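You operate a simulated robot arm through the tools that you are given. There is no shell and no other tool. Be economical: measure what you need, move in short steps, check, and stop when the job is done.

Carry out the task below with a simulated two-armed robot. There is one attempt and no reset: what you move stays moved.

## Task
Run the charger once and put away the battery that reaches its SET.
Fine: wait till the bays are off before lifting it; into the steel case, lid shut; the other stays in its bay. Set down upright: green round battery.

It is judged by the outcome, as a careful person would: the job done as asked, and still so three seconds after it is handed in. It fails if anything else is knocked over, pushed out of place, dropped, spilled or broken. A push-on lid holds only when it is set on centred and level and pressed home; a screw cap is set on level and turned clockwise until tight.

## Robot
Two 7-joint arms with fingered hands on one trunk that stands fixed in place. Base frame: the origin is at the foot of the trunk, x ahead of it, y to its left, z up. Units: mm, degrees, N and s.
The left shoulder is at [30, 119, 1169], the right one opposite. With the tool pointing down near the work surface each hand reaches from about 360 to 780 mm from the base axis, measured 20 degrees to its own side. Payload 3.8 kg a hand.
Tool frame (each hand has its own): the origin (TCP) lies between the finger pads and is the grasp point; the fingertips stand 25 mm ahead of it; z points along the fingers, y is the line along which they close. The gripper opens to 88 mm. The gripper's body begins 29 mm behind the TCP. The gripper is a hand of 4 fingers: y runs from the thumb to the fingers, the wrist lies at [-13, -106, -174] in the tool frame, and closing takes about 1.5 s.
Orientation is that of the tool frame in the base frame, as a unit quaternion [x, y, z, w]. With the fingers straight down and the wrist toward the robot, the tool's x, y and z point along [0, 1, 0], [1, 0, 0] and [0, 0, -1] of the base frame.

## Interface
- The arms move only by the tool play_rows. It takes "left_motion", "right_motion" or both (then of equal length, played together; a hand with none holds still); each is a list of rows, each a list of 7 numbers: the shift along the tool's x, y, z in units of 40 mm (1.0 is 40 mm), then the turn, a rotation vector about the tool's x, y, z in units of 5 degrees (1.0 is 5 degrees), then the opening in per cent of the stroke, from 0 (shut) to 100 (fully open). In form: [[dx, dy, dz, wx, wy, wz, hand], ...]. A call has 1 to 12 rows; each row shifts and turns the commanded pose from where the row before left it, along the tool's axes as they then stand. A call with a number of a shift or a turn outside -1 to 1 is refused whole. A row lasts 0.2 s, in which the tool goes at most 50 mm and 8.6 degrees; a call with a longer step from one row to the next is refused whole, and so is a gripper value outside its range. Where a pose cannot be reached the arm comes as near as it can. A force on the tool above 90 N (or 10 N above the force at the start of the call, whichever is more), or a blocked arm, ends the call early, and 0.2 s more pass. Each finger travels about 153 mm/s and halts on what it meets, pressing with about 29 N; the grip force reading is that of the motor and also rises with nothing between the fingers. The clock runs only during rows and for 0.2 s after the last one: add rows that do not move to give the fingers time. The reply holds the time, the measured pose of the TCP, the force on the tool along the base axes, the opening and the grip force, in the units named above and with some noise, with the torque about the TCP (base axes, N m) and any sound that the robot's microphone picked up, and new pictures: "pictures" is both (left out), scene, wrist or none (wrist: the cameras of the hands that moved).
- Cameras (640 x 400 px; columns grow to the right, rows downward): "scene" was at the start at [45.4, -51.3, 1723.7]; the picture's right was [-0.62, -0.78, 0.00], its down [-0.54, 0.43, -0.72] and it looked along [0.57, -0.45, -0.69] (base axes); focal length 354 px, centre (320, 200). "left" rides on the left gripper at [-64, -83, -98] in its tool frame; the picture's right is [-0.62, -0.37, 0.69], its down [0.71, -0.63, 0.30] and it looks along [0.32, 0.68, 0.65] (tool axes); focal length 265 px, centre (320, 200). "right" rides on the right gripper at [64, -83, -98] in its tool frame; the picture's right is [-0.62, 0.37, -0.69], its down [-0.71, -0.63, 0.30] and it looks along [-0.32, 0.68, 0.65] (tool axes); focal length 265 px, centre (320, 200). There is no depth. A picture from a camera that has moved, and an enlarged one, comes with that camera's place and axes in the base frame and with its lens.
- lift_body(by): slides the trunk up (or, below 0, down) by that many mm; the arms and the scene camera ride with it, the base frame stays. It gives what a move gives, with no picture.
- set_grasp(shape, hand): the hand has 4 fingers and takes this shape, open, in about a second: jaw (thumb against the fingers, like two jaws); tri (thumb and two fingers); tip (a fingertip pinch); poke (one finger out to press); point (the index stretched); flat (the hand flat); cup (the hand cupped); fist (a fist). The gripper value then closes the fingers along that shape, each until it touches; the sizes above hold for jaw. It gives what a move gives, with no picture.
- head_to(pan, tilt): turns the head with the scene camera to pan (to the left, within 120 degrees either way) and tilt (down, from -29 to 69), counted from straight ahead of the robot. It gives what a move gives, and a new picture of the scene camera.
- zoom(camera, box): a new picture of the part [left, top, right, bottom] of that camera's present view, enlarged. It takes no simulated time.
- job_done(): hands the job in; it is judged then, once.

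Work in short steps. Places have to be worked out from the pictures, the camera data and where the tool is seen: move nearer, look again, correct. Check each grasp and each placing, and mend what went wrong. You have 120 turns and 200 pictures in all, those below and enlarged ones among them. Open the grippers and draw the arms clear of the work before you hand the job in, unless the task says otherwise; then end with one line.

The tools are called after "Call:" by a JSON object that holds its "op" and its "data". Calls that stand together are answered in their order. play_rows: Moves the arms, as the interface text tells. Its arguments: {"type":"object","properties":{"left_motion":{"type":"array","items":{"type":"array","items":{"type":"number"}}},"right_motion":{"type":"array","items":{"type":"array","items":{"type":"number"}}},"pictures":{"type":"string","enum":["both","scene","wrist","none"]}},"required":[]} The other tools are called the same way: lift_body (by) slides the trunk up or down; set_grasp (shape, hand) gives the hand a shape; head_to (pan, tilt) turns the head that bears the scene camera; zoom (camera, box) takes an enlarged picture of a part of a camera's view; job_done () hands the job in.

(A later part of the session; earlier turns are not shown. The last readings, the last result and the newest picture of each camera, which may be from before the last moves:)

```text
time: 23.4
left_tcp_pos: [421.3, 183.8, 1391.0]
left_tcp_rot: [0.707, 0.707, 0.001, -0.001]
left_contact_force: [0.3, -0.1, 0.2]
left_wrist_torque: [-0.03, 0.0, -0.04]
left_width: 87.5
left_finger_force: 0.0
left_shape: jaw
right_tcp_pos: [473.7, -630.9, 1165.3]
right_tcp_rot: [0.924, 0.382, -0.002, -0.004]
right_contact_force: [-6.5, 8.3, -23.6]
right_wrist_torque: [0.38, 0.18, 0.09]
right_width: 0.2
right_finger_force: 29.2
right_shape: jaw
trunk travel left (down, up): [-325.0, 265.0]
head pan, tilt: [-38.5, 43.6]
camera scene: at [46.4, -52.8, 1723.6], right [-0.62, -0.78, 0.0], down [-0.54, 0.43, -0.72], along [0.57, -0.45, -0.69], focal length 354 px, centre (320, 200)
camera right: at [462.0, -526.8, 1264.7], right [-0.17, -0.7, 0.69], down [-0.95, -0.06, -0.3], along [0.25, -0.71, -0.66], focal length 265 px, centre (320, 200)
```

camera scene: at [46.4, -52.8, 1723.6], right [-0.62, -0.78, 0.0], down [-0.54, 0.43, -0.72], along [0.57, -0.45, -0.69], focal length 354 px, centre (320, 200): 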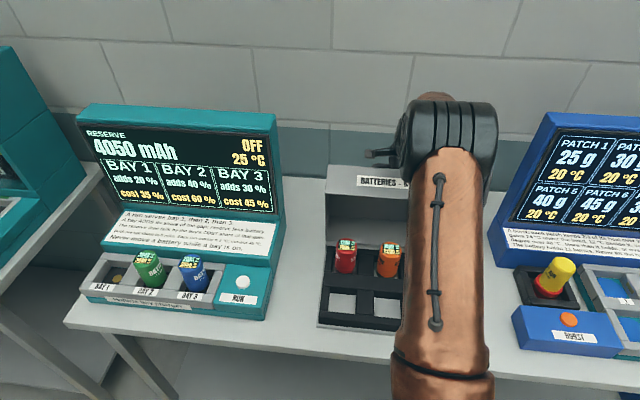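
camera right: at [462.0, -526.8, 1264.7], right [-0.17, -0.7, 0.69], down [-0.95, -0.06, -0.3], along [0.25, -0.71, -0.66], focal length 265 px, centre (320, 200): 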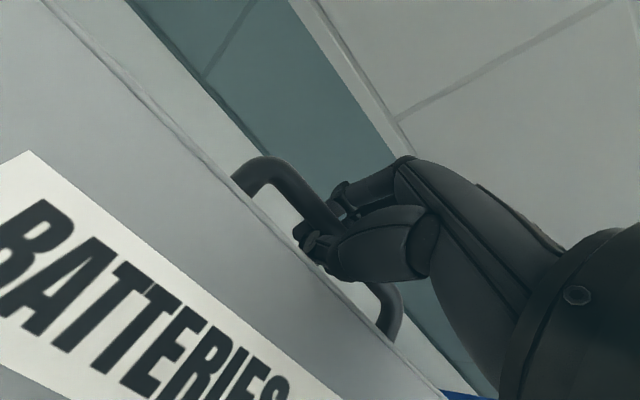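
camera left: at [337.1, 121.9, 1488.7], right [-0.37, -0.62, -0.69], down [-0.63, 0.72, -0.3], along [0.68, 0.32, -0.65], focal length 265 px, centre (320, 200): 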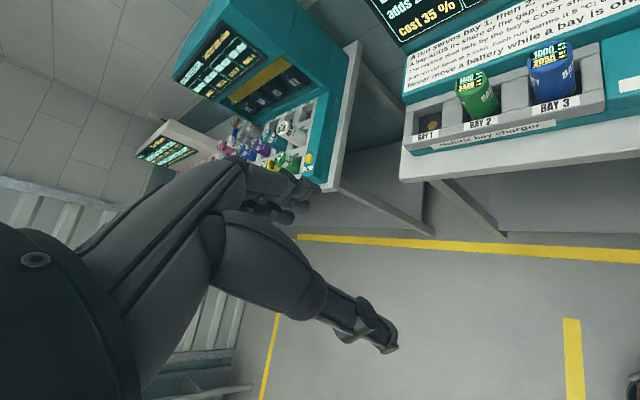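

The lid is about 80–85° open. I'll push a little further to find whether it rests on a stop.

Call:
{"op": "play_rows", "data": {"right_motion": [[0, 0.27, 0.12, 0, 0, 0, 0], [0, 0.27, 0.13, 0, 0, 0, 0], [0, 0.26, 0.14, 0, 0, 0, 0], [0, 0.26, 0.15, 0, 0, 0, 0], [0, 0, 0, 0, 0, 0, 0]]}}

```text
time: 24.6
left_tcp_pos: [420.1, 184.2, 1390.9]
left_tcp_rot: [0.707, 0.707, 0.0, 0.0]
left_contact_force: [-0.7, -0.3, 0.4]
left_wrist_torque: [0.02, 0.02, 0.03]
left_width: 87.7
left_finger_force: 0.2
left_shape: jaw
right_tcp_pos: [504.1, -662.6, 1147.1]
right_tcp_rot: [0.924, 0.382, 0.0, -0.001]
right_contact_force: [-8.3, 6.8, -9.5]
right_wrist_torque: [0.79, 0.51, 0.02]
right_width: 0.0
right_finger_force: 28.5
right_shape: jaw
trunk travel left (down, up): [-325.0, 265.0]
head pan, tilt: [-38.5, 43.6]
camera scene: at [44.7, -51.5, 1723.7], right [-0.62, -0.78, 0.0], down [-0.54, 0.43, -0.72], along [0.57, -0.45, -0.69], focal length 354 px, centre (320, 200)
camera right: at [492.8, -557.1, 1244.4], right [-0.18, -0.7, 0.69], down [-0.95, -0.06, -0.3], along [0.25, -0.71, -0.66], focal length 265 px, centre (320, 200)
```

scene: 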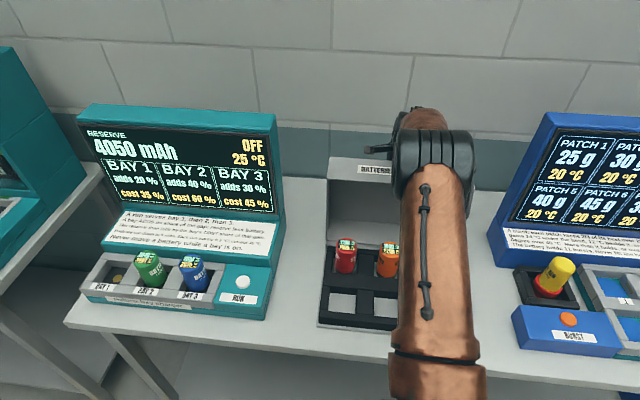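
right: 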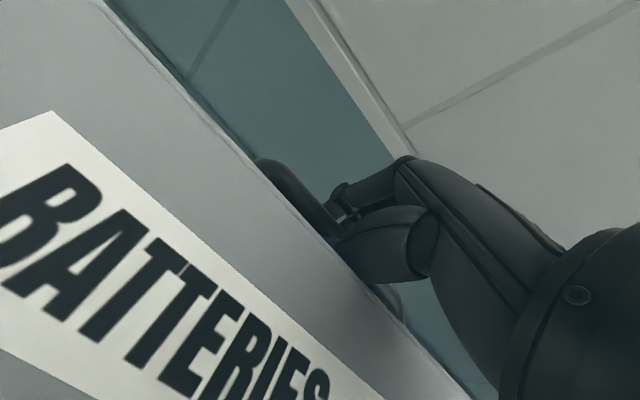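

Forces are low and the lid is near vertical. I'll go a bit further back to feel for a stop.

Call:
{"op": "play_rows", "data": {"right_motion": [[0, 0.24, 0.16, 0, 0, 0, 0], [0, 0.24, 0.17, 0, 0, 0, 0], [0, 0.23, 0.18, 0, 0, 0, 0], [0, 0, 0, 0, 0, 0, 0]], "pictures": "wrist"}}

Call:
{"op": "zoom", "data": {"camera": "scene", "box": [300, 130, 500, 350]}}

```text
time: 25.6
left_tcp_pos: [419.6, 186.6, 1391.0]
left_tcp_rot: [0.707, 0.707, 0.0, 0.001]
left_contact_force: [0.1, -0.1, 0.8]
left_wrist_torque: [0.01, -0.05, 0.01]
left_width: 87.7
left_finger_force: 0.1
left_shape: jaw
right_tcp_pos: [524.5, -681.9, 1132.6]
right_tcp_rot: [0.924, 0.382, 0.002, 0.005]
right_contact_force: [2.2, -4.3, 27.7]
right_wrist_torque: [2.6, 2.23, -0.07]
right_width: 0.0
right_finger_force: 29.0
right_shape: jaw
trunk travel left (down, up): [-325.0, 265.0]
head pan, tilt: [-38.5, 43.6]
camera right: at [512.0, -575.8, 1229.7], right [-0.18, -0.69, 0.7], down [-0.95, -0.06, -0.31], along [0.26, -0.72, -0.65], focal length 265 px, centre (320, 200)
```

right: 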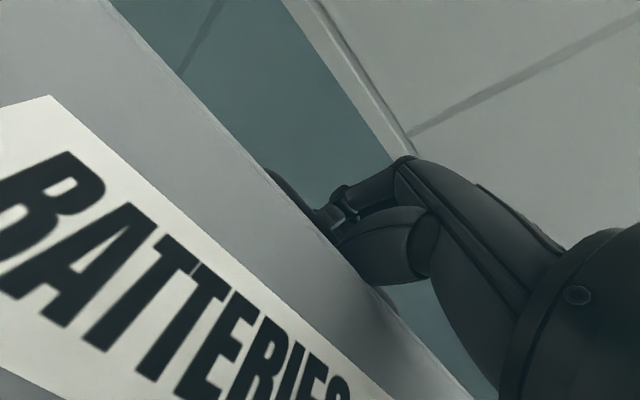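

```text
1.82 times, centred on (400, 240) of scene
camera zoom: at [43.3, -48.9, 1724.1], right [-0.62, -0.78, 0.0], down [-0.54, 0.43, -0.73], along [0.57, -0.45, -0.69], focal length 644 px, centre (174, 127)
```

zoom: 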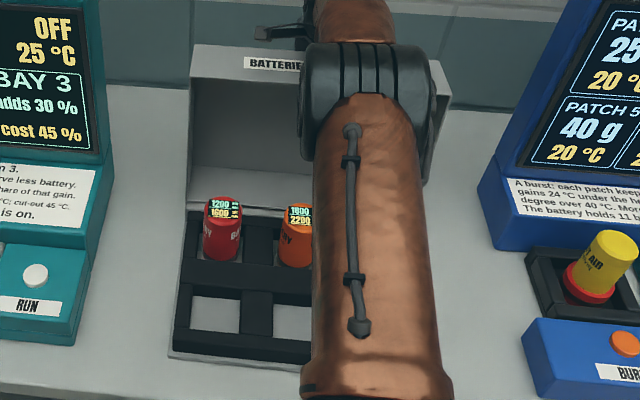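

There's resistance now (28 N upward), so the lid is about at its stop. I'll ease upward a few mm, then open the fingers slightly to see if the lid stays.

Call:
{"op": "play_rows", "data": {"right_motion": [[0, 0, -0.12, 0, 0, 0, 0], [0, 0, 0, 0, 0, 0, 0], [0, 0, 0, 0, 0, 0, 10], [0, 0, 0, 0, 0, 0, 18], [0, 0, 0, 0, 0, 0, 18], [0, 0, 0, 0, 0, 0, 18]], "pictures": "wrist"}}

```text
time: 27.0
left_tcp_pos: [420.2, 185.7, 1391.3]
left_tcp_rot: [0.707, 0.707, 0.0, 0.0]
left_contact_force: [0.0, -0.2, -0.1]
left_wrist_torque: [0.01, 0.01, 0.0]
left_width: 87.6
left_finger_force: 0.0
left_shape: jaw
right_tcp_pos: [524.6, -681.8, 1129.2]
right_tcp_rot: [0.924, 0.382, 0.0, 0.0]
right_contact_force: [1.3, -1.5, -1.2]
right_wrist_torque: [0.03, 0.0, 0.01]
right_width: 15.3
right_finger_force: 0.0
right_shape: jaw
trunk travel left (down, up): [-325.0, 265.0]
head pan, tilt: [-38.5, 43.6]
camera right: at [512.5, -576.7, 1228.1], right [-0.18, -0.7, 0.69], down [-0.95, -0.06, -0.3], along [0.25, -0.71, -0.66], focal length 265 px, centre (320, 200)
```

right: 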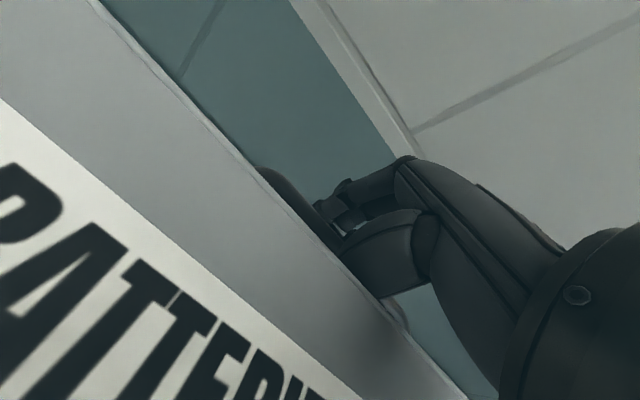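

Forces are zero with the fingers slightly open. I'll draw the hand straight up and watch the lid.

Call:
{"op": "play_rows", "data": {"right_motion": [[0, 0, -0.3, 0, 0, 0, 18], [0, 0, -0.4, 0, 0, 0, 18], [0, 0, -0.5, 0, 0, 0, 18], [0, 0, 0, 0, 0, 0, 18]]}}

```text
time: 28.0
left_tcp_pos: [419.9, 184.6, 1392.0]
left_tcp_rot: [0.707, 0.707, -0.001, 0.0]
left_contact_force: [0.2, 0.0, 0.3]
left_wrist_torque: [0.01, 0.03, 0.01]
left_width: 87.7
left_finger_force: 0.1
left_shape: jaw
right_tcp_pos: [524.9, -681.5, 1178.4]
right_tcp_rot: [0.924, 0.382, 0.0, 0.0]
right_contact_force: [-0.3, 0.6, -0.3]
right_wrist_torque: [-0.04, 0.03, -0.02]
right_width: 15.7
right_finger_force: 0.0
right_shape: jaw
trunk travel left (down, up): [-325.0, 265.0]
head pan, tilt: [-38.5, 43.6]
camera scene: at [45.8, -51.8, 1723.7], right [-0.62, -0.78, 0.0], down [-0.54, 0.43, -0.72], along [0.57, -0.45, -0.69], focal length 354 px, centre (320, 200)
camera right: at [513.2, -576.3, 1277.6], right [-0.18, -0.7, 0.69], down [-0.95, -0.06, -0.3], along [0.25, -0.71, -0.65], focal length 265 px, centre (320, 200)
```

scene: 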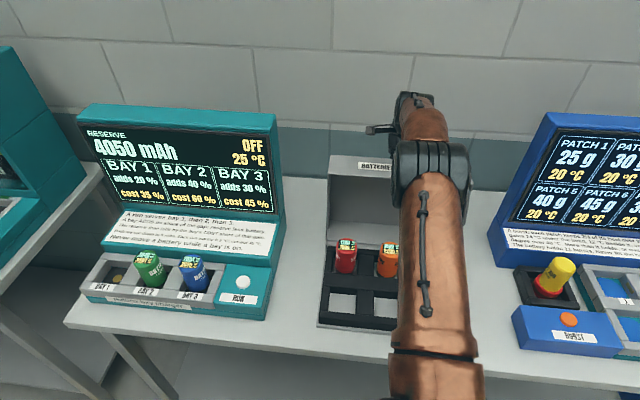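
right: 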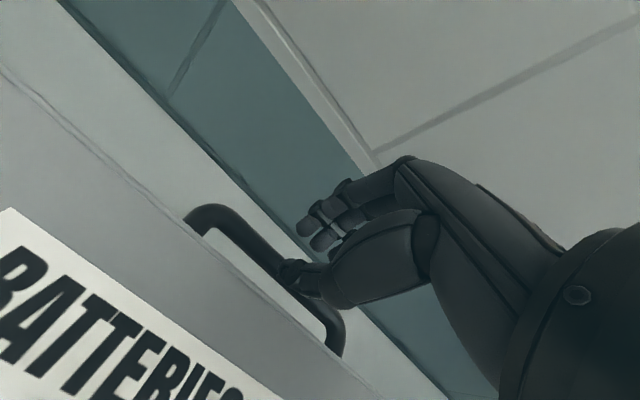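

The lid stays open by itself. I'll lift the right hand clear of it and swing forward, away from the lid and the charger display.

Call:
{"op": "play_rows", "data": {"right_motion": [[0, 0, -1, 0, 0, 0, 18], [0, 0, -1, 0, 0, 0, 18], [0, 0, -0.5, 0, 0, 0, 18], [0, -1, 0, 0, 0, 0, 50], [0, -1, 0, 0, 0, 0, 100], [0, -1, 0, 0, 0, 0, 100], [0, -1, 0, 0, 0, 0, 100], [0.3, -0.9, 0, 0, 0, 0, 100], [0.8, -0.8, 0, 0, 0, 0, 100], [0.8, -0.8, 0, 0, 0, 0, 100], [1, -0.6, 0, 0, 0, 0, 100], [1, -0.6, 0, 0, 0, 0, 100]]}}

Call:
{"op": "zoom", "data": {"camera": "scene", "box": [300, 130, 500, 350]}}

```text
time: 30.6
left_tcp_pos: [420.6, 186.0, 1390.6]
left_tcp_rot: [0.707, 0.707, 0.0, 0.0]
left_contact_force: [0.4, 0.2, 0.2]
left_wrist_torque: [0.0, 0.04, 0.0]
left_width: 87.7
left_finger_force: 0.0
left_shape: jaw
right_tcp_pos: [418.4, -352.9, 1280.2]
right_tcp_rot: [0.924, 0.382, 0.0, 0.001]
right_contact_force: [0.0, -0.4, -1.6]
right_wrist_torque: [0.01, 0.01, 0.01]
right_width: 88.0
right_finger_force: 0.1
right_shape: jaw
trunk travel left (down, up): [-325.0, 265.0]
head pan, tilt: [-38.5, 43.6]
camera scene: at [45.6, -49.8, 1723.7], right [-0.62, -0.78, 0.0], down [-0.54, 0.43, -0.72], along [0.57, -0.45, -0.69], focal length 354 px, centre (320, 200)
camera right: at [405.8, -247.5, 1378.5], right [-0.18, -0.7, 0.69], down [-0.95, -0.06, -0.3], along [0.25, -0.71, -0.65], focal length 265 px, centre (320, 200)
```

scene: 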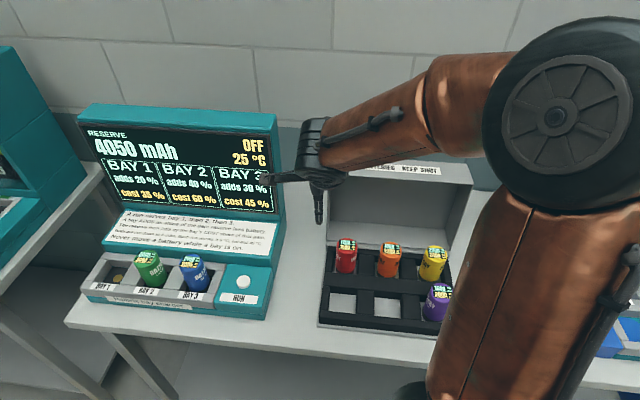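
right: 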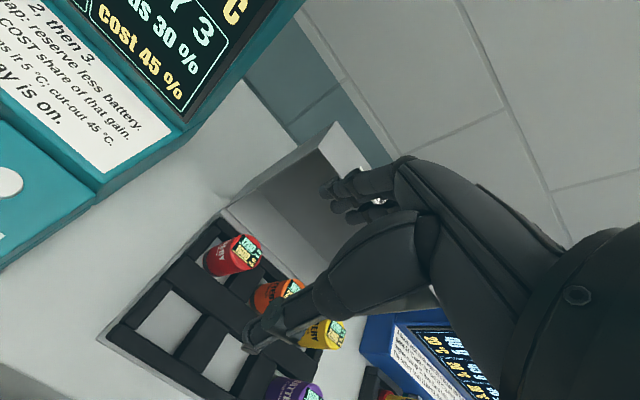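

```text
1.82 times, centred on (400, 240) of scene
camera zoom: at [45.6, -49.8, 1723.7], right [-0.62, -0.78, 0.0], down [-0.54, 0.43, -0.72], along [0.57, -0.45, -0.69], focal length 644 px, centre (174, 127)
```

zoom: 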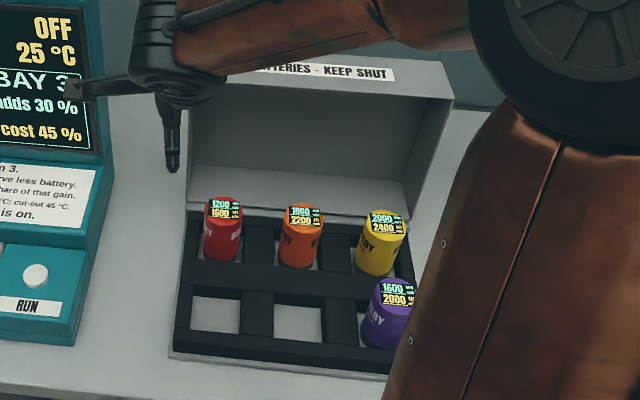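

The case has two empty wells at front-left and front-middle, and I place the front-left well near (373,-379). Next I'll move the right hand above the blue battery, around (622,-130).

Call:
{"op": "play_rows", "data": {"right_motion": [[0.95, -0.04, 0, 0, 0, 0, 100], [0.95, -0.04, 0, 0, 0, 0, 100], [0.95, -0.04, 0, 0, 0, 0, 100], [0.95, -0.04, 0, 0, 0, 0, 100], [0.95, -0.04, 0, 0, 0, 0, 100], [0.95, -0.04, 0, 0, 0, 0, 100], [0.95, -0.04, 0, 0, 0, 0, 100], [0.9, -0.04, 0, 0, 0, 0, 100], [0, 0, 0.75, 0, 0, 0, 90], [0, 0, 0, 0, 0, 0, 90]]}}

Call:
{"op": "zoom", "data": {"camera": "scene", "box": [90, 180, 290, 320]}}

```text
time: 32.8
left_tcp_pos: [420.3, 185.0, 1390.3]
left_tcp_rot: [0.707, 0.707, -0.001, 0.0]
left_contact_force: [-0.2, 1.5, 0.5]
left_wrist_torque: [-0.01, 0.01, 0.03]
left_width: 87.4
left_finger_force: 0.0
left_shape: jaw
right_tcp_pos: [622.8, -132.5, 1248.7]
right_tcp_rot: [0.924, 0.383, 0.0, 0.0]
right_contact_force: [0.1, 0.0, -0.1]
right_wrist_torque: [-0.01, 0.03, 0.02]
right_width: 79.4
right_finger_force: 0.1
right_shape: jaw
trunk travel left (down, up): [-325.0, 265.0]
head pan, tilt: [-38.5, 43.6]
camera scene: at [45.3, -51.0, 1723.7], right [-0.62, -0.78, 0.0], down [-0.54, 0.43, -0.72], along [0.57, -0.45, -0.69], focal length 354 px, centre (320, 200)
camera right: at [610.7, -27.2, 1346.8], right [-0.18, -0.7, 0.69], down [-0.95, -0.06, -0.3], along [0.25, -0.71, -0.65], focal length 265 px, centre (320, 200)
```

scene: 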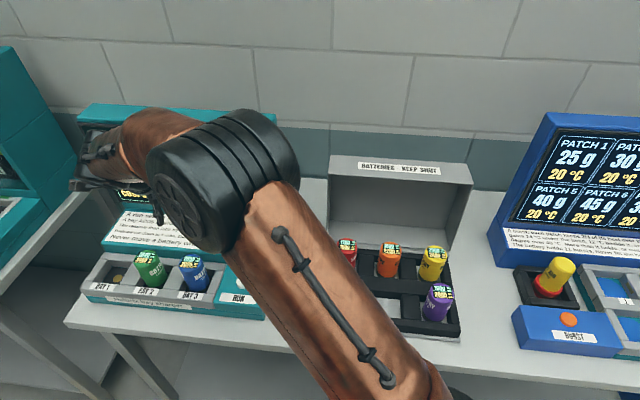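
right: 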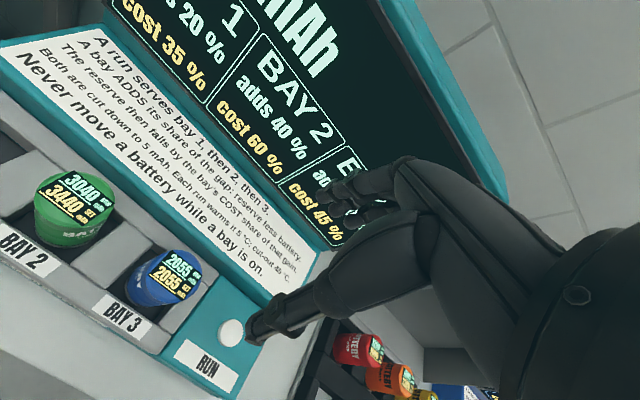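

```text
2.86 times, centred on (190, 250) of scene
camera zoom: at [45.3, -51.0, 1723.7], right [-0.62, -0.78, 0.0], down [-0.54, 0.43, -0.72], along [0.57, -0.45, -0.69], focal length 1011 px, centre (691, 57)
```

zoom: 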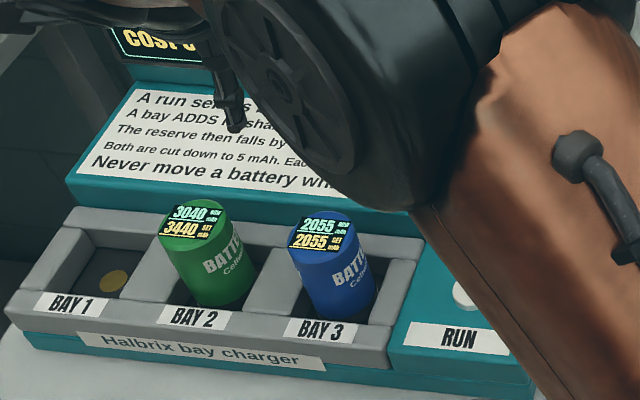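

My two views of blue disagree slightly, so I'll zoom the wrist view to refine its position.

Call:
{"op": "zoom", "data": {"camera": "right", "box": [0, 140, 320, 400]}}

```text
1.54 times, centred on (160, 270) of right
camera zoom: at [610.7, -27.2, 1346.8], right [-0.18, -0.7, 0.69], down [-0.95, -0.06, -0.3], along [0.25, -0.71, -0.65], focal length 408 px, centre (566, 92)
```

zoom: 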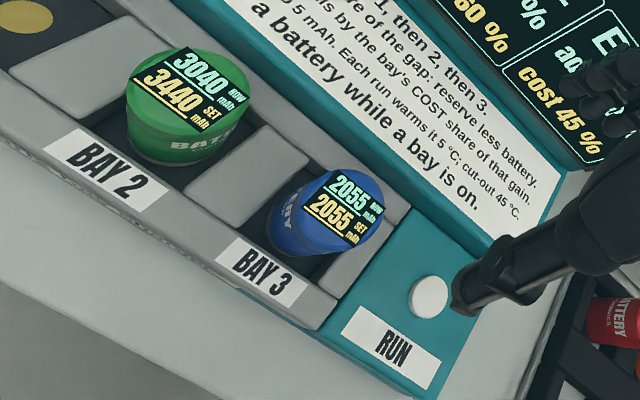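

Refined: blue top centre is about (634,-127,1030). I'll shift and descend to just above it, then look.

Call:
{"op": "play_rows", "data": {"right_motion": [[0.29, 0.1, 0.6, 0, 0, 0, 90], [0, 0, 1, 0, 0, 0, 90], [0, 0, 1, 0, 0, 0, 90], [0, 0, 1, 0, 0, 0, 90], [0, 0, 0.4, 0, 0, 0, 90], [0, 0, 0, 0, 0, 0, 90]]}}

Call:
{"op": "zoom", "data": {"camera": "scene", "box": [90, 180, 290, 320]}}

```text
time: 34.2
left_tcp_pos: [420.6, 183.8, 1391.0]
left_tcp_rot: [0.707, 0.707, 0.0, 0.0]
left_contact_force: [-0.1, 0.4, -0.6]
left_wrist_torque: [-0.03, -0.05, 0.0]
left_width: 87.7
left_finger_force: 0.0
left_shape: jaw
right_tcp_pos: [633.1, -125.3, 1088.3]
right_tcp_rot: [0.924, 0.383, 0.0, 0.0]
right_contact_force: [0.4, 0.1, 0.4]
right_wrist_torque: [-0.01, -0.01, 0.0]
right_width: 79.0
right_finger_force: 0.2
right_shape: jaw
trunk travel left (down, up): [-325.0, 265.0]
head pan, tilt: [-38.5, 43.6]
camera scene: at [45.6, -51.0, 1723.7], right [-0.62, -0.78, 0.0], down [-0.54, 0.43, -0.72], along [0.57, -0.45, -0.69], focal length 354 px, centre (320, 200)
camera right: at [621.1, -20.5, 1186.7], right [-0.18, -0.7, 0.69], down [-0.95, -0.06, -0.3], along [0.25, -0.71, -0.65], focal length 265 px, centre (320, 200)
```

scene: 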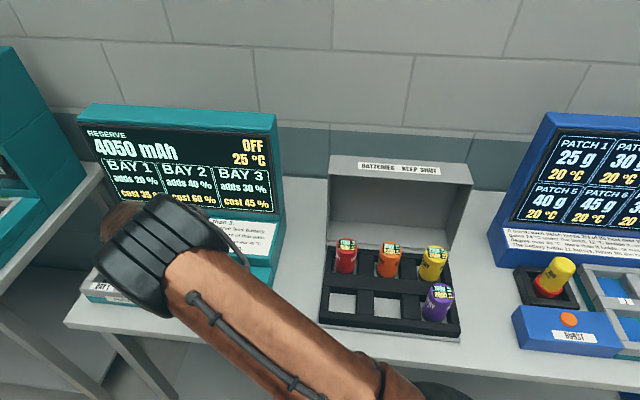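
right: 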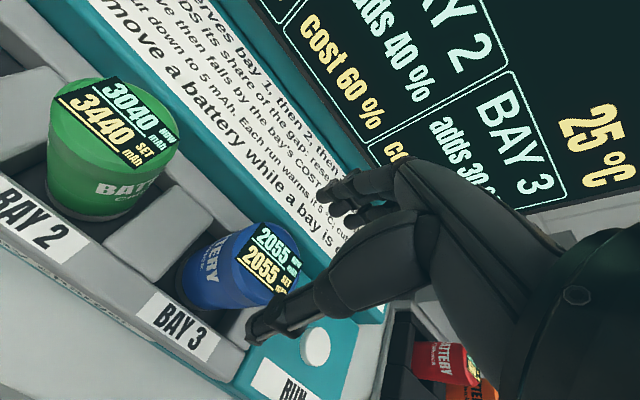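

```text
2.86 times, centred on (190, 250) of scene
camera zoom: at [45.6, -51.0, 1723.7], right [-0.62, -0.78, 0.0], down [-0.54, 0.43, -0.72], along [0.57, -0.45, -0.69], focal length 1011 px, centre (691, 57)
```

zoom: 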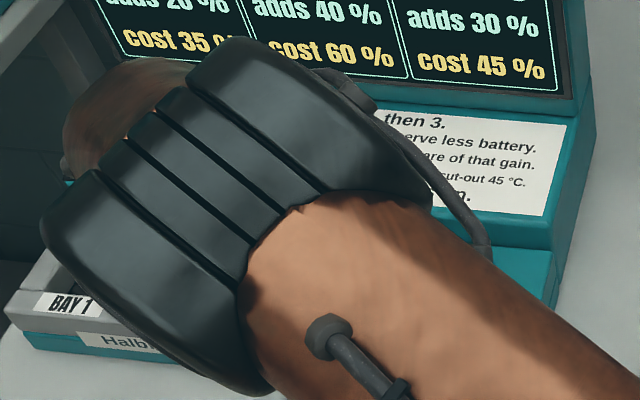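

The battery is on the tool axis with its top near z=1028. I'll descend carefully to TCP 1022.

Call:
{"op": "play_rows", "data": {"right_motion": [[0.03, 0.06, 0.7, 0, 0, 0, 90], [0, 0, 0.5, 0, 0, 0, 90], [0, 0, 0.3, 0, 0, 0, 90], [0, 0, 0.15, 0, 0, 0, 90], [0, 0, 0, 0, 0, 0, 90]], "pictures": "wrist"}}

```text
time: 35.4
left_tcp_pos: [420.0, 184.2, 1390.5]
left_tcp_rot: [0.707, 0.707, -0.001, 0.0]
left_contact_force: [0.0, 0.0, 0.0]
left_wrist_torque: [0.03, 0.01, -0.01]
left_width: 87.6
left_finger_force: 0.0
left_shape: jaw
right_tcp_pos: [634.8, -126.2, 1023.3]
right_tcp_rot: [0.924, 0.383, 0.0, 0.0]
right_contact_force: [0.0, -0.3, 0.2]
right_wrist_torque: [0.04, 0.03, -0.02]
right_width: 79.5
right_finger_force: 0.0
right_shape: jaw
trunk travel left (down, up): [-325.0, 265.0]
head pan, tilt: [-38.5, 43.6]
camera right: at [623.4, -21.3, 1122.4], right [-0.18, -0.7, 0.69], down [-0.95, -0.06, -0.3], along [0.25, -0.71, -0.65], focal length 265 px, centre (320, 200)
```

right: 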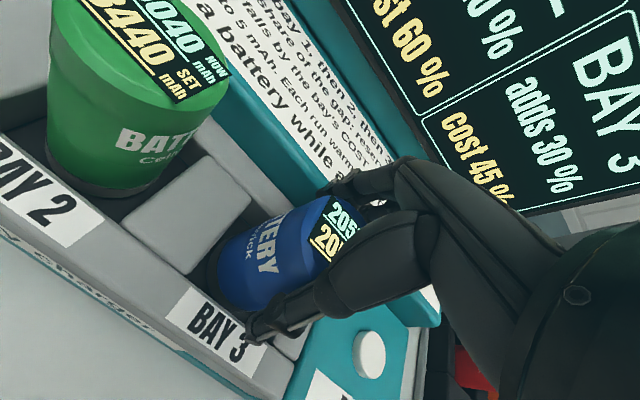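

The battery is between thumb and fingers. The bays are off, so I'll close the grip.

Call:
{"op": "play_rows", "data": {"right_motion": [[0, 0, 0, 0, 0, 0, 75], [0, 0, 0, 0, 0, 0, 60], [0, 0, 0, 0, 0, 0, 45], [0, 0, 0, 0, 0, 0, 30], [0, 0, 0, 0, 0, 0, 20], [0, 0, 0, 0, 0, 0, 10], [0, 0, 0, 0, 0, 0, 0], [0, 0, 0, 0, 0, 0, 0], [0, 0, 0, 0, 0, 0, 0]], "pictures": "wrist"}}

Call:
{"op": "zoom", "data": {"camera": "scene", "box": [70, 100, 290, 320]}}

```text
time: 37.4
left_tcp_pos: [421.8, 185.4, 1390.6]
left_tcp_rot: [0.707, 0.707, 0.0, 0.0]
left_contact_force: [-0.5, -0.6, -0.4]
left_wrist_torque: [0.01, 0.02, -0.02]
left_width: 87.5
left_finger_force: 0.1
left_shape: jaw
right_tcp_pos: [634.6, -126.8, 1024.1]
right_tcp_rot: [0.924, 0.382, 0.0, 0.0]
right_contact_force: [-0.6, -0.3, -0.6]
right_wrist_torque: [0.0, 0.03, 0.02]
right_width: 46.4
right_finger_force: 28.9
right_shape: jaw
trunk travel left (down, up): [-325.0, 265.0]
head pan, tilt: [-38.5, 43.6]
camera right: at [623.6, -21.4, 1122.3], right [-0.18, -0.7, 0.69], down [-0.95, -0.06, -0.3], along [0.25, -0.71, -0.65], focal length 265 px, centre (320, 200)
```

right: 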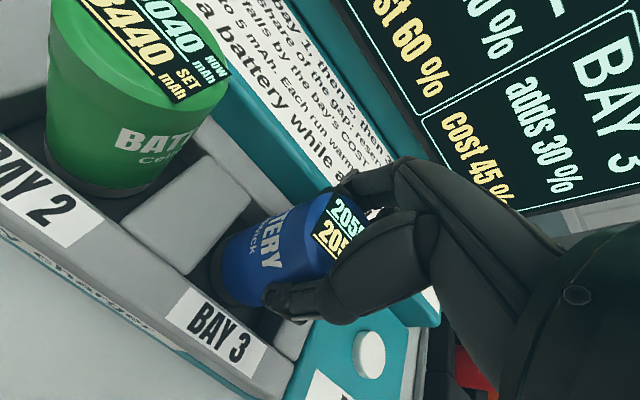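

```text
1.82 times, centred on (180, 210) of scene
camera zoom: at [45.7, -51.0, 1723.7], right [-0.62, -0.78, 0.0], down [-0.54, 0.43, -0.72], along [0.57, -0.45, -0.69], focal length 644 px, centre (574, 182)
```

zoom: 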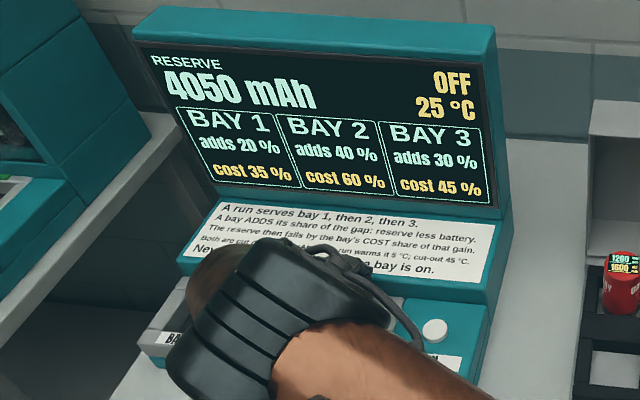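

It's gripped at 46 mm and the display still says OFF. I'll lift straight up.

Call:
{"op": "play_rows", "data": {"right_motion": [[0, 0, -0.3, 0, 0, 0, 0], [0, 0, -0.6, 0, 0, 0, 0], [0, 0, -0.8, 0, 0, 0, 0], [0, 0, -0.8, 0, 0, 0, 0], [0, 0, -0.8, 0, 0, 0, 0], [0, 0, -0.8, 0, 0, 0, 0], [0, 0, 0, 0, 0, 0, 0]], "pictures": "both"}}

```text
time: 39.0
left_tcp_pos: [421.3, 185.0, 1390.2]
left_tcp_rot: [0.707, 0.707, 0.0, 0.0]
left_contact_force: [0.1, 0.8, -0.2]
left_wrist_torque: [0.01, -0.02, -0.03]
left_width: 87.7
left_finger_force: 0.1
left_shape: jaw
right_tcp_pos: [635.3, -126.8, 1187.4]
right_tcp_rot: [0.924, 0.383, -0.002, -0.001]
right_contact_force: [0.6, 1.0, -3.2]
right_wrist_torque: [0.02, -0.01, 0.0]
right_width: 46.2
right_finger_force: 28.5
right_shape: jaw
trunk travel left (down, up): [-325.0, 265.0]
head pan, tilt: [-38.5, 43.6]
camera scene: at [46.6, -51.0, 1723.6], right [-0.62, -0.78, 0.0], down [-0.54, 0.43, -0.72], along [0.57, -0.45, -0.69], focal length 354 px, centre (320, 200)
camera right: at [623.7, -21.4, 1284.9], right [-0.18, -0.7, 0.69], down [-0.95, -0.06, -0.3], along [0.25, -0.71, -0.65], focal length 265 px, centre (320, 200)
```

scene: 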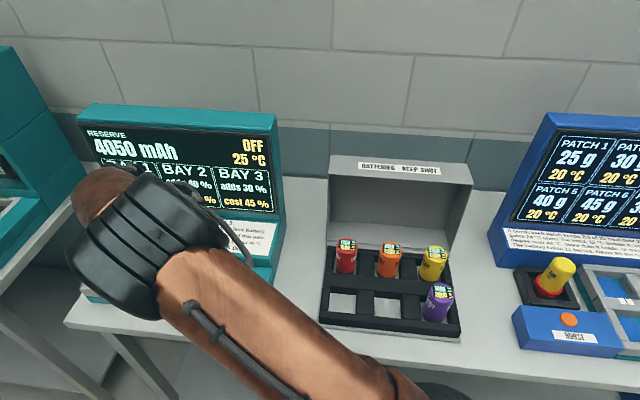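
right: 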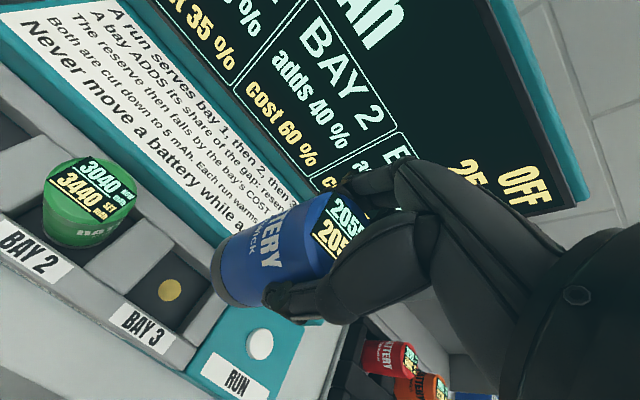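

Held securely. I'll carry it along the bench to above the front-left well.

Call:
{"op": "play_rows", "data": {"right_motion": [[-0.9, 0, -0.3, 0, 0, 0, 0], [-1, 0, 0, 0, 0, 0, 0], [-1, 0, 0, 0, 0, 0, 0], [-1, 0, 0, 0, 0, 0, 0], [-1, 0, 0, 0, 0, 0, 0], [-1, 0, 0, 0, 0, 0, 0], [-1, 0, 0, 0, 0, 0, 0], [-1, -0.1, 0, 0, 0, 0, 0], [-1, -0.1, 0, 0, 0, 0, 0], [0, 0, 0.3, 0, 0, 0, 0], [0, 0, 0, 0, 0, 0, 0]]}}

Call:
{"op": "zoom", "data": {"camera": "right", "box": [100, 150, 420, 350]}}

```text
time: 41.4
left_tcp_pos: [419.5, 183.6, 1391.4]
left_tcp_rot: [0.707, 0.707, 0.0, 0.0]
left_contact_force: [-0.4, -0.1, 1.1]
left_wrist_torque: [-0.01, -0.02, 0.03]
left_width: 87.3
left_finger_force: 0.0
left_shape: jaw
right_tcp_pos: [378.7, -373.9, 1187.7]
right_tcp_rot: [0.924, 0.382, 0.0, 0.0]
right_contact_force: [-1.0, -0.2, -3.4]
right_wrist_torque: [-0.01, 0.0, -0.02]
right_width: 45.9
right_finger_force: 28.9
right_shape: jaw
trunk travel left (down, up): [-325.0, 265.0]
head pan, tilt: [-38.5, 43.6]
camera scene: at [45.2, -51.5, 1723.7], right [-0.62, -0.78, 0.0], down [-0.54, 0.43, -0.72], along [0.57, -0.45, -0.69], focal length 354 px, centre (320, 200)
camera right: at [367.1, -268.8, 1284.5], right [-0.18, -0.7, 0.69], down [-0.95, -0.06, -0.3], along [0.25, -0.71, -0.65], focal length 265 px, centre (320, 200)
```

scene: 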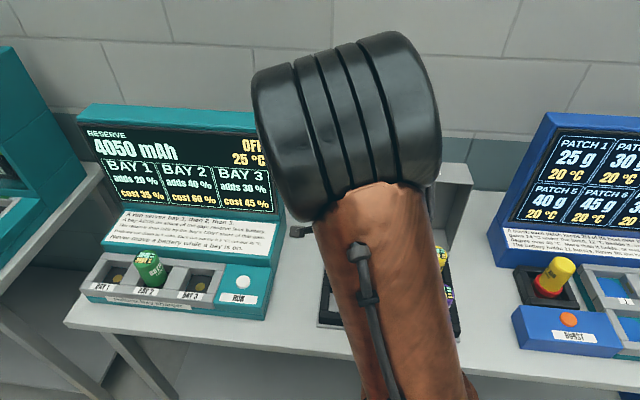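
right: 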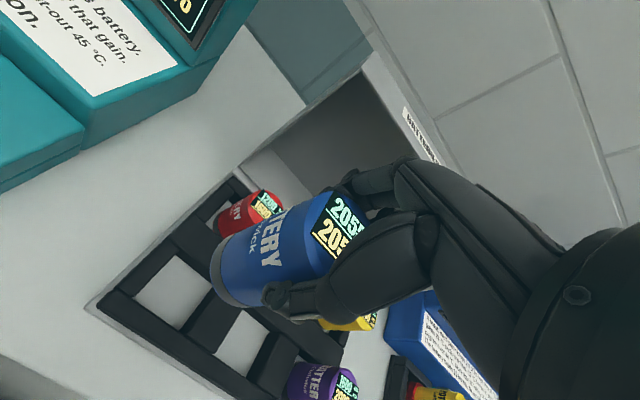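

```text
2.00 times, centred on (260, 250) of right
camera zoom: at [367.1, -268.8, 1284.5], right [-0.18, -0.7, 0.69], down [-0.95, -0.06, -0.3], along [0.25, -0.71, -0.65], focal length 531 px, centre (440, 100)
```

zoom: 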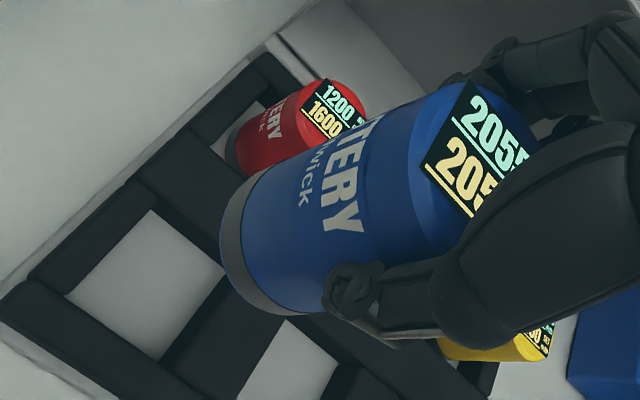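

I place the well centre at about (373,-376). I'll adjust slightly and lower until the base is just above the rim, then check alignment.

Call:
{"op": "play_rows", "data": {"right_motion": [[-0.13, -0.06, 0.6, 0, 0, 0, 0], [0, 0, 0.8, 0, 0, 0, 0], [0, 0, 0.8, 0, 0, 0, 0], [0, 0, 0.2, 0, 0, 0, 0], [0, 0, 0, 0, 0, 0, 0]], "pictures": "none"}}

Call:
{"op": "zoom", "data": {"camera": "right", "box": [100, 150, 420, 350]}}

```text
time: 42.6
left_tcp_pos: [420.7, 185.2, 1390.0]
left_tcp_rot: [0.707, 0.707, 0.0, 0.0]
left_contact_force: [-0.8, -1.1, -0.1]
left_wrist_torque: [0.0, -0.04, 0.0]
left_width: 87.5
left_finger_force: 0.0
left_shape: jaw
right_tcp_pos: [372.0, -377.0, 1091.5]
right_tcp_rot: [0.924, 0.383, 0.0, 0.001]
right_contact_force: [-0.2, -0.5, -3.2]
right_wrist_torque: [-0.02, -0.01, 0.0]
right_width: 46.1
right_finger_force: 29.1
right_shape: jaw
trunk travel left (down, up): [-325.0, 265.0]
head pan, tilt: [-38.5, 43.6]
```

```text
2.00 times, centred on (260, 250) of right
camera zoom: at [360.0, -271.4, 1189.9], right [-0.18, -0.7, 0.69], down [-0.95, -0.06, -0.3], along [0.25, -0.71, -0.65], focal length 531 px, centre (440, 100)
```

zoom: 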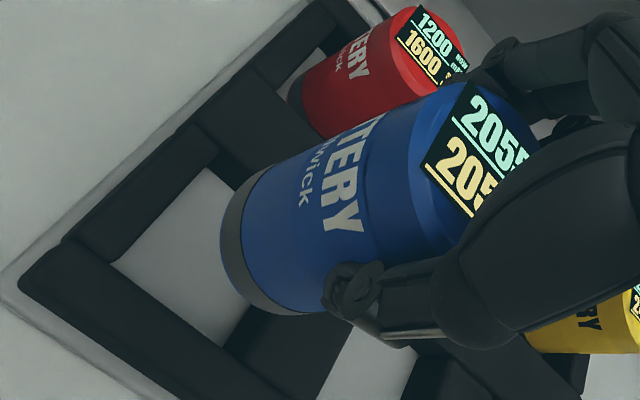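

The alignment looks within a few mm. I'll lower slowly, watching for contact with the floor.

Call:
{"op": "play_rows", "data": {"right_motion": [[-0.04, 0.04, 0.4, 0, 0, 0, 0], [0, 0, 0.4, 0, 0, 0, 0], [0, 0, 0.3, 0, 0, 0, 0], [0, 0, 0.15, 0, 0, 0, 0], [0, 0, 0, 0, 0, 0, 0]], "pictures": "none"}}

Call:
{"op": "zoom", "data": {"camera": "right", "box": [100, 150, 420, 350]}}

```text
time: 43.8
left_tcp_pos: [421.0, 184.4, 1390.6]
left_tcp_rot: [0.707, 0.707, 0.0, 0.0]
left_contact_force: [0.9, -0.4, 0.6]
left_wrist_torque: [0.05, -0.02, 0.02]
left_width: 87.7
left_finger_force: 0.0
left_shape: jaw
right_tcp_pos: [372.6, -378.0, 1042.5]
right_tcp_rot: [0.924, 0.383, 0.001, 0.0]
right_contact_force: [0.0, -0.1, -3.6]
right_wrist_torque: [0.04, -0.02, -0.02]
right_width: 46.0
right_finger_force: 28.1
right_shape: jaw
trunk travel left (down, up): [-325.0, 265.0]
head pan, tilt: [-38.5, 43.6]
```

```text
2.00 times, centred on (260, 250) of right
camera zoom: at [360.0, -272.0, 1139.5], right [-0.18, -0.7, 0.69], down [-0.95, -0.06, -0.3], along [0.25, -0.71, -0.65], focal length 531 px, centre (440, 100)
```

zoom: 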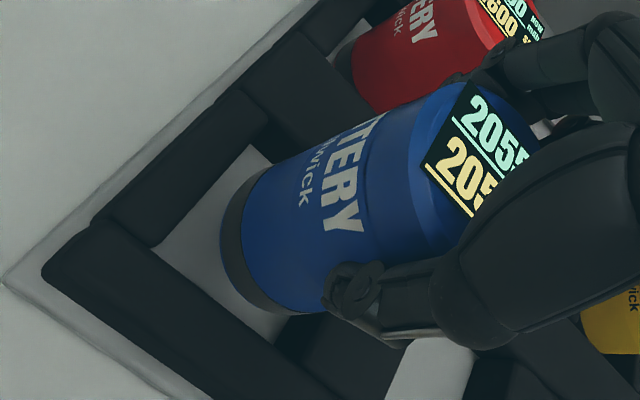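

It's well centred. I'll continue down in 4–6 mm steps until the base touches.

Call:
{"op": "play_rows", "data": {"right_motion": [[0, 0, 0.15, 0, 0, 0, 0], [0, 0, 0.15, 0, 0, 0, 0], [0, 0, 0.1, 0, 0, 0, 0], [0, 0, 0.1, 0, 0, 0, 0], [0, 0, 0.1, 0, 0, 0, 0], [0, 0, 0, 0, 0, 0, 0]], "pictures": "none"}}

Call:
{"op": "zoom", "data": {"camera": "right", "box": [100, 150, 420, 350]}}

```text
time: 45.2
left_tcp_pos: [421.0, 184.3, 1390.5]
left_tcp_rot: [0.707, 0.707, 0.0, 0.0]
left_contact_force: [0.9, 0.2, 0.5]
left_wrist_torque: [0.0, 0.0, -0.04]
left_width: 87.5
left_finger_force: 0.0
left_shape: jaw
right_tcp_pos: [372.0, -377.2, 1016.9]
right_tcp_rot: [0.924, 0.383, 0.0, 0.0]
right_contact_force: [0.0, -0.6, -3.6]
right_wrist_torque: [0.02, -0.03, 0.02]
right_width: 45.9
right_finger_force: 28.6
right_shape: jaw
trunk travel left (down, up): [-325.0, 265.0]
head pan, tilt: [-38.5, 43.6]
```

```text
2.00 times, centred on (260, 250) of right
camera zoom: at [360.4, -271.6, 1115.1], right [-0.18, -0.7, 0.69], down [-0.95, -0.06, -0.3], along [0.25, -0.71, -0.65], focal length 531 px, centre (440, 100)
```

zoom: 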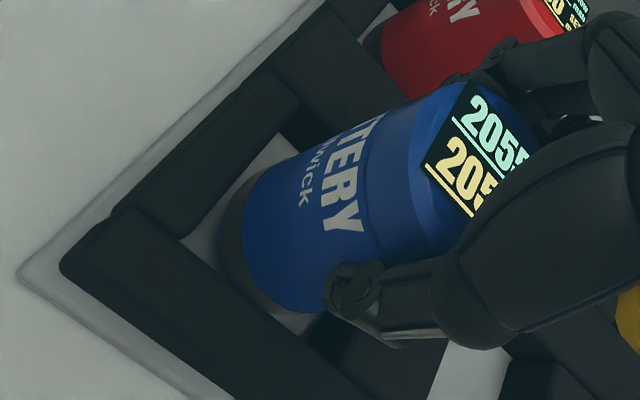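

Call:
{"op": "play_rows", "data": {"right_motion": [[0, 0, 0.1, 0, 0, 0, 0], [0, 0, 0.08, 0, 0, 0, 0], [0, 0, 0.08, 0, 0, 0, 0], [0, 0, 0.08, 0, 0, 0, 0], [0, 0, 0.08, 0, 0, 0, 0], [0, 0, 0.08, 0, 0, 0, 0]], "pictures": "none"}}

Call:
{"op": "zoom", "data": {"camera": "right", "box": [100, 150, 420, 350]}}

```text
time: 46.6
left_tcp_pos: [418.1, 186.4, 1391.7]
left_tcp_rot: [0.707, 0.707, 0.0, 0.001]
left_contact_force: [-0.2, 0.1, -0.4]
left_wrist_torque: [0.0, -0.03, -0.01]
left_width: 87.5
left_finger_force: 0.0
left_shape: jaw
right_tcp_pos: [372.2, -376.3, 999.5]
right_tcp_rot: [0.924, 0.382, 0.003, 0.004]
right_contact_force: [-1.8, -0.9, 19.5]
right_wrist_torque: [-0.08, 0.03, -0.02]
right_width: 46.4
right_finger_force: 29.0
right_shape: jaw
trunk travel left (down, up): [-325.0, 265.0]
head pan, tilt: [-38.5, 43.6]
```

```text
2.00 times, centred on (260, 250) of right
camera zoom: at [360.0, -271.2, 1097.3], right [-0.18, -0.7, 0.69], down [-0.95, -0.06, -0.31], along [0.26, -0.72, -0.65], focal length 531 px, centre (440, 100)
```

zoom: 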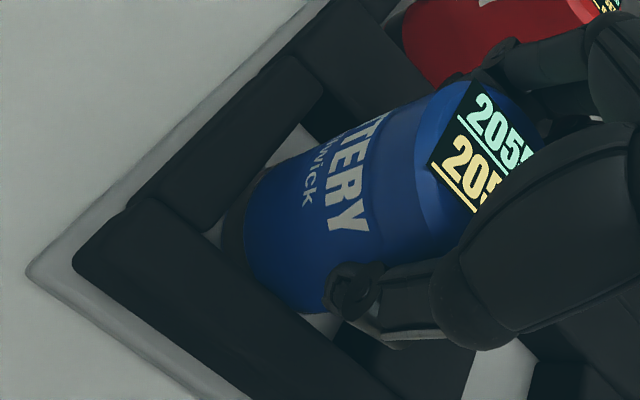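

The base has touched the floor, with 19 N of reaction. I'll ease 2 mm up, open, and withdraw straight up.

Call:
{"op": "play_rows", "data": {"right_motion": [[0, 0, -0.05, 0, 0, 0, 0], [0, 0, 0, 0, 0, 0, 52], [0, 0, 0, 0, 0, 0, 60], [0, 0, 0, 0, 0, 0, 70], [0, 0, 0, 0, 0, 0, 80], [0, 0, 0, 0, 0, 0, 85], [0, 0, 0, 0, 0, 0, 85], [0, 0, -0.3, 0, 0, 0, 85], [0, 0, -0.6, 0, 0, 0, 85], [0, 0, -0.8, 0, 0, 0, 85], [0, 0, -1, 0, 0, 0, 85], [0, 0, -1, 0, 0, 0, 85]], "pictures": "wrist"}}

```text
time: 49.2
left_tcp_pos: [420.2, 186.1, 1391.3]
left_tcp_rot: [0.707, 0.707, 0.0, 0.0]
left_contact_force: [-0.7, -0.2, -0.7]
left_wrist_torque: [0.01, 0.03, 0.0]
left_width: 87.6
left_finger_force: 0.1
left_shape: jaw
right_tcp_pos: [370.3, -377.8, 1147.5]
right_tcp_rot: [0.924, 0.383, 0.0, 0.0]
right_contact_force: [-1.4, -0.1, -0.2]
right_wrist_torque: [0.03, 0.0, -0.04]
right_width: 74.5
right_finger_force: 0.1
right_shape: jaw
trunk travel left (down, up): [-325.0, 265.0]
head pan, tilt: [-38.5, 43.6]
camera right: at [357.3, -272.8, 1246.2], right [-0.18, -0.7, 0.69], down [-0.95, -0.06, -0.3], along [0.25, -0.71, -0.65], focal length 265 px, centre (320, 200)
```

right: 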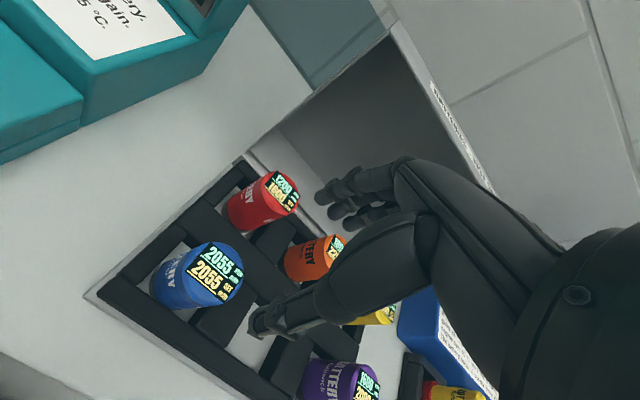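

Blue stands upright in its well. Now I'll return the hand above and behind the lid to fetch the handle, reversing the earlier path.

Call:
{"op": "play_rows", "data": {"right_motion": [[0, 0, -1, 0, 0, 0, 85], [0, 0, -1, 0, 0, 0, 85], [0, 0, -1, 0, 0, 0, 85], [0, 0, -0.3, 0, 0, 0, 85], [-0.33, 1, 0, 0, 0, 0, 80], [-0.33, 1, 0, 0, 0, 0, 60], [-0.33, 1, 0, 0, 0, 0, 40], [-0.33, 1, 0, 0, 0, 0, 30], [-0.33, 1, 0, 0, 0, 0, 30], [-0.33, 1, 0, 0, 0, 0, 30], [-0.33, 1, 0, 0, 0, 0, 30], [-0.33, 1, 0, 0, 0, 0, 30]]}}

```text
time: 51.8
left_tcp_pos: [422.3, 183.0, 1390.9]
left_tcp_rot: [0.708, 0.707, 0.001, -0.001]
left_contact_force: [-0.5, -0.8, -0.3]
left_wrist_torque: [0.01, 0.01, 0.03]
left_width: 87.7
left_finger_force: 0.1
left_shape: jaw
right_tcp_pos: [523.0, -681.8, 1276.7]
right_tcp_rot: [0.924, 0.382, -0.001, -0.003]
right_contact_force: [0.9, -0.9, -0.5]
right_wrist_torque: [-0.01, 0.0, -0.01]
right_width: 26.4
right_finger_force: 0.0
right_shape: jaw
trunk travel left (down, up): [-325.0, 265.0]
head pan, tilt: [-38.5, 43.6]
camera scene: at [46.7, -54.1, 1723.6], right [-0.62, -0.78, 0.0], down [-0.54, 0.43, -0.72], along [0.57, -0.45, -0.69], focal length 354 px, centre (320, 200)
camera right: at [511.7, -576.8, 1375.3], right [-0.18, -0.7, 0.69], down [-0.95, -0.06, -0.3], along [0.25, -0.71, -0.66], focal length 265 px, centre (320, 200)
```

scene: 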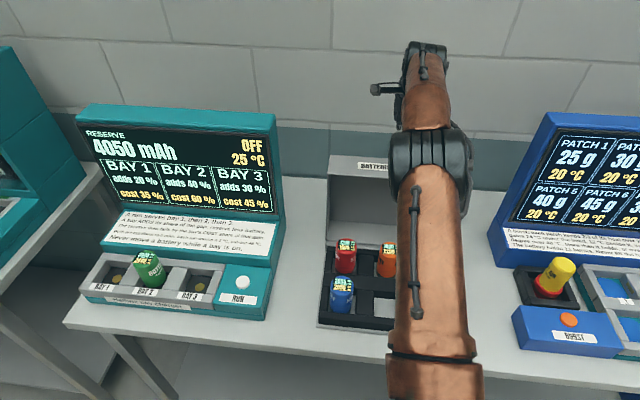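
right: 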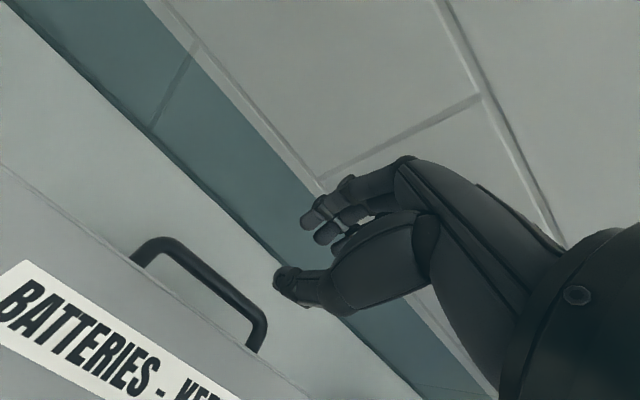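

The handle loop is visible behind the lid, with the bar slightly to the thumb side. I'll shift 4 mm that way, open a bit more, and descend partway to check.

Call:
{"op": "play_rows", "data": {"right_motion": [[0, -0.1, 0.8, 0, 0, 0, 36], [0, 0, 0.8, 0, 0, 0, 36], [0, 0, 0.8, 0, 0, 0, 36], [0, 0, 0, 0, 0, 0, 36]], "pictures": "none"}}

Call:
{"op": "zoom", "data": {"camera": "right", "box": [160, 140, 480, 340]}}

```text
time: 52.8
left_tcp_pos: [421.0, 185.4, 1391.1]
left_tcp_rot: [0.707, 0.707, 0.001, 0.0]
left_contact_force: [0.7, -0.3, 0.3]
left_wrist_torque: [-0.01, 0.01, -0.02]
left_width: 87.4
left_finger_force: 0.1
left_shape: jaw
right_tcp_pos: [522.5, -676.7, 1183.8]
right_tcp_rot: [0.924, 0.383, -0.001, 0.0]
right_contact_force: [0.8, -1.2, 0.9]
right_wrist_torque: [0.03, 0.03, 0.03]
right_width: 30.8
right_finger_force: 0.1
right_shape: jaw
trunk travel left (down, up): [-325.0, 265.0]
head pan, tilt: [-38.5, 43.6]
```

```text
2.00 times, centred on (320, 240) of right
camera zoom: at [510.4, -571.0, 1281.3], right [-0.18, -0.7, 0.69], down [-0.95, -0.06, -0.3], along [0.25, -0.71, -0.65], focal length 531 px, centre (320, 120)
```

zoom: 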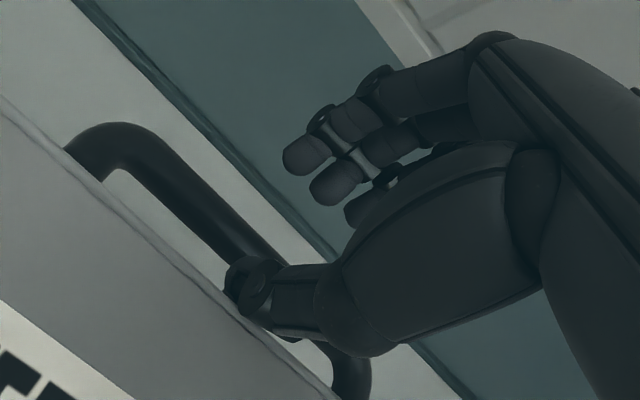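

The bar should fall between thumb and fingers. I'll descend gently to the earlier hooking height.

Call:
{"op": "play_rows", "data": {"right_motion": [[0, 0.06, 0.4, 0, 0, 0, 36], [0, 0, 0.3, 0, 0, 0, 36], [0, 0, 0.3, 0, 0, 0, 36], [0, 0, 0.3, 0, 0, 0, 36], [0, 0, 0, 0, 0, 0, 36]], "pictures": "none"}}

Call:
{"op": "zoom", "data": {"camera": "right", "box": [160, 140, 480, 340]}}

```text
time: 54.0
left_tcp_pos: [420.5, 185.9, 1390.4]
left_tcp_rot: [0.707, 0.707, 0.0, 0.001]
left_contact_force: [-0.4, 0.3, 0.2]
left_wrist_torque: [0.04, 0.03, 0.0]
left_width: 87.6
left_finger_force: 0.1
left_shape: jaw
right_tcp_pos: [523.7, -674.6, 1130.2]
right_tcp_rot: [0.924, 0.383, 0.0, -0.001]
right_contact_force: [-0.2, 0.2, 0.8]
right_wrist_torque: [-0.01, -0.01, -0.03]
right_width: 31.4
right_finger_force: 0.0
right_shape: jaw
trunk travel left (down, up): [-325.0, 265.0]
head pan, tilt: [-38.5, 43.6]
```

```text
2.00 times, centred on (320, 240) of right
camera zoom: at [511.1, -569.9, 1228.4], right [-0.18, -0.7, 0.69], down [-0.95, -0.06, -0.3], along [0.25, -0.71, -0.65], focal length 531 px, centre (320, 120)
```

zoom: 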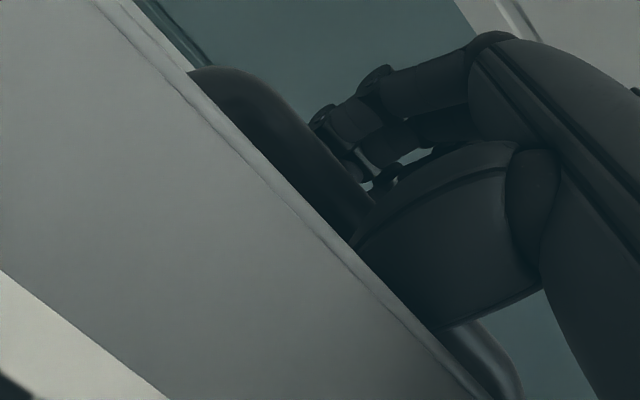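

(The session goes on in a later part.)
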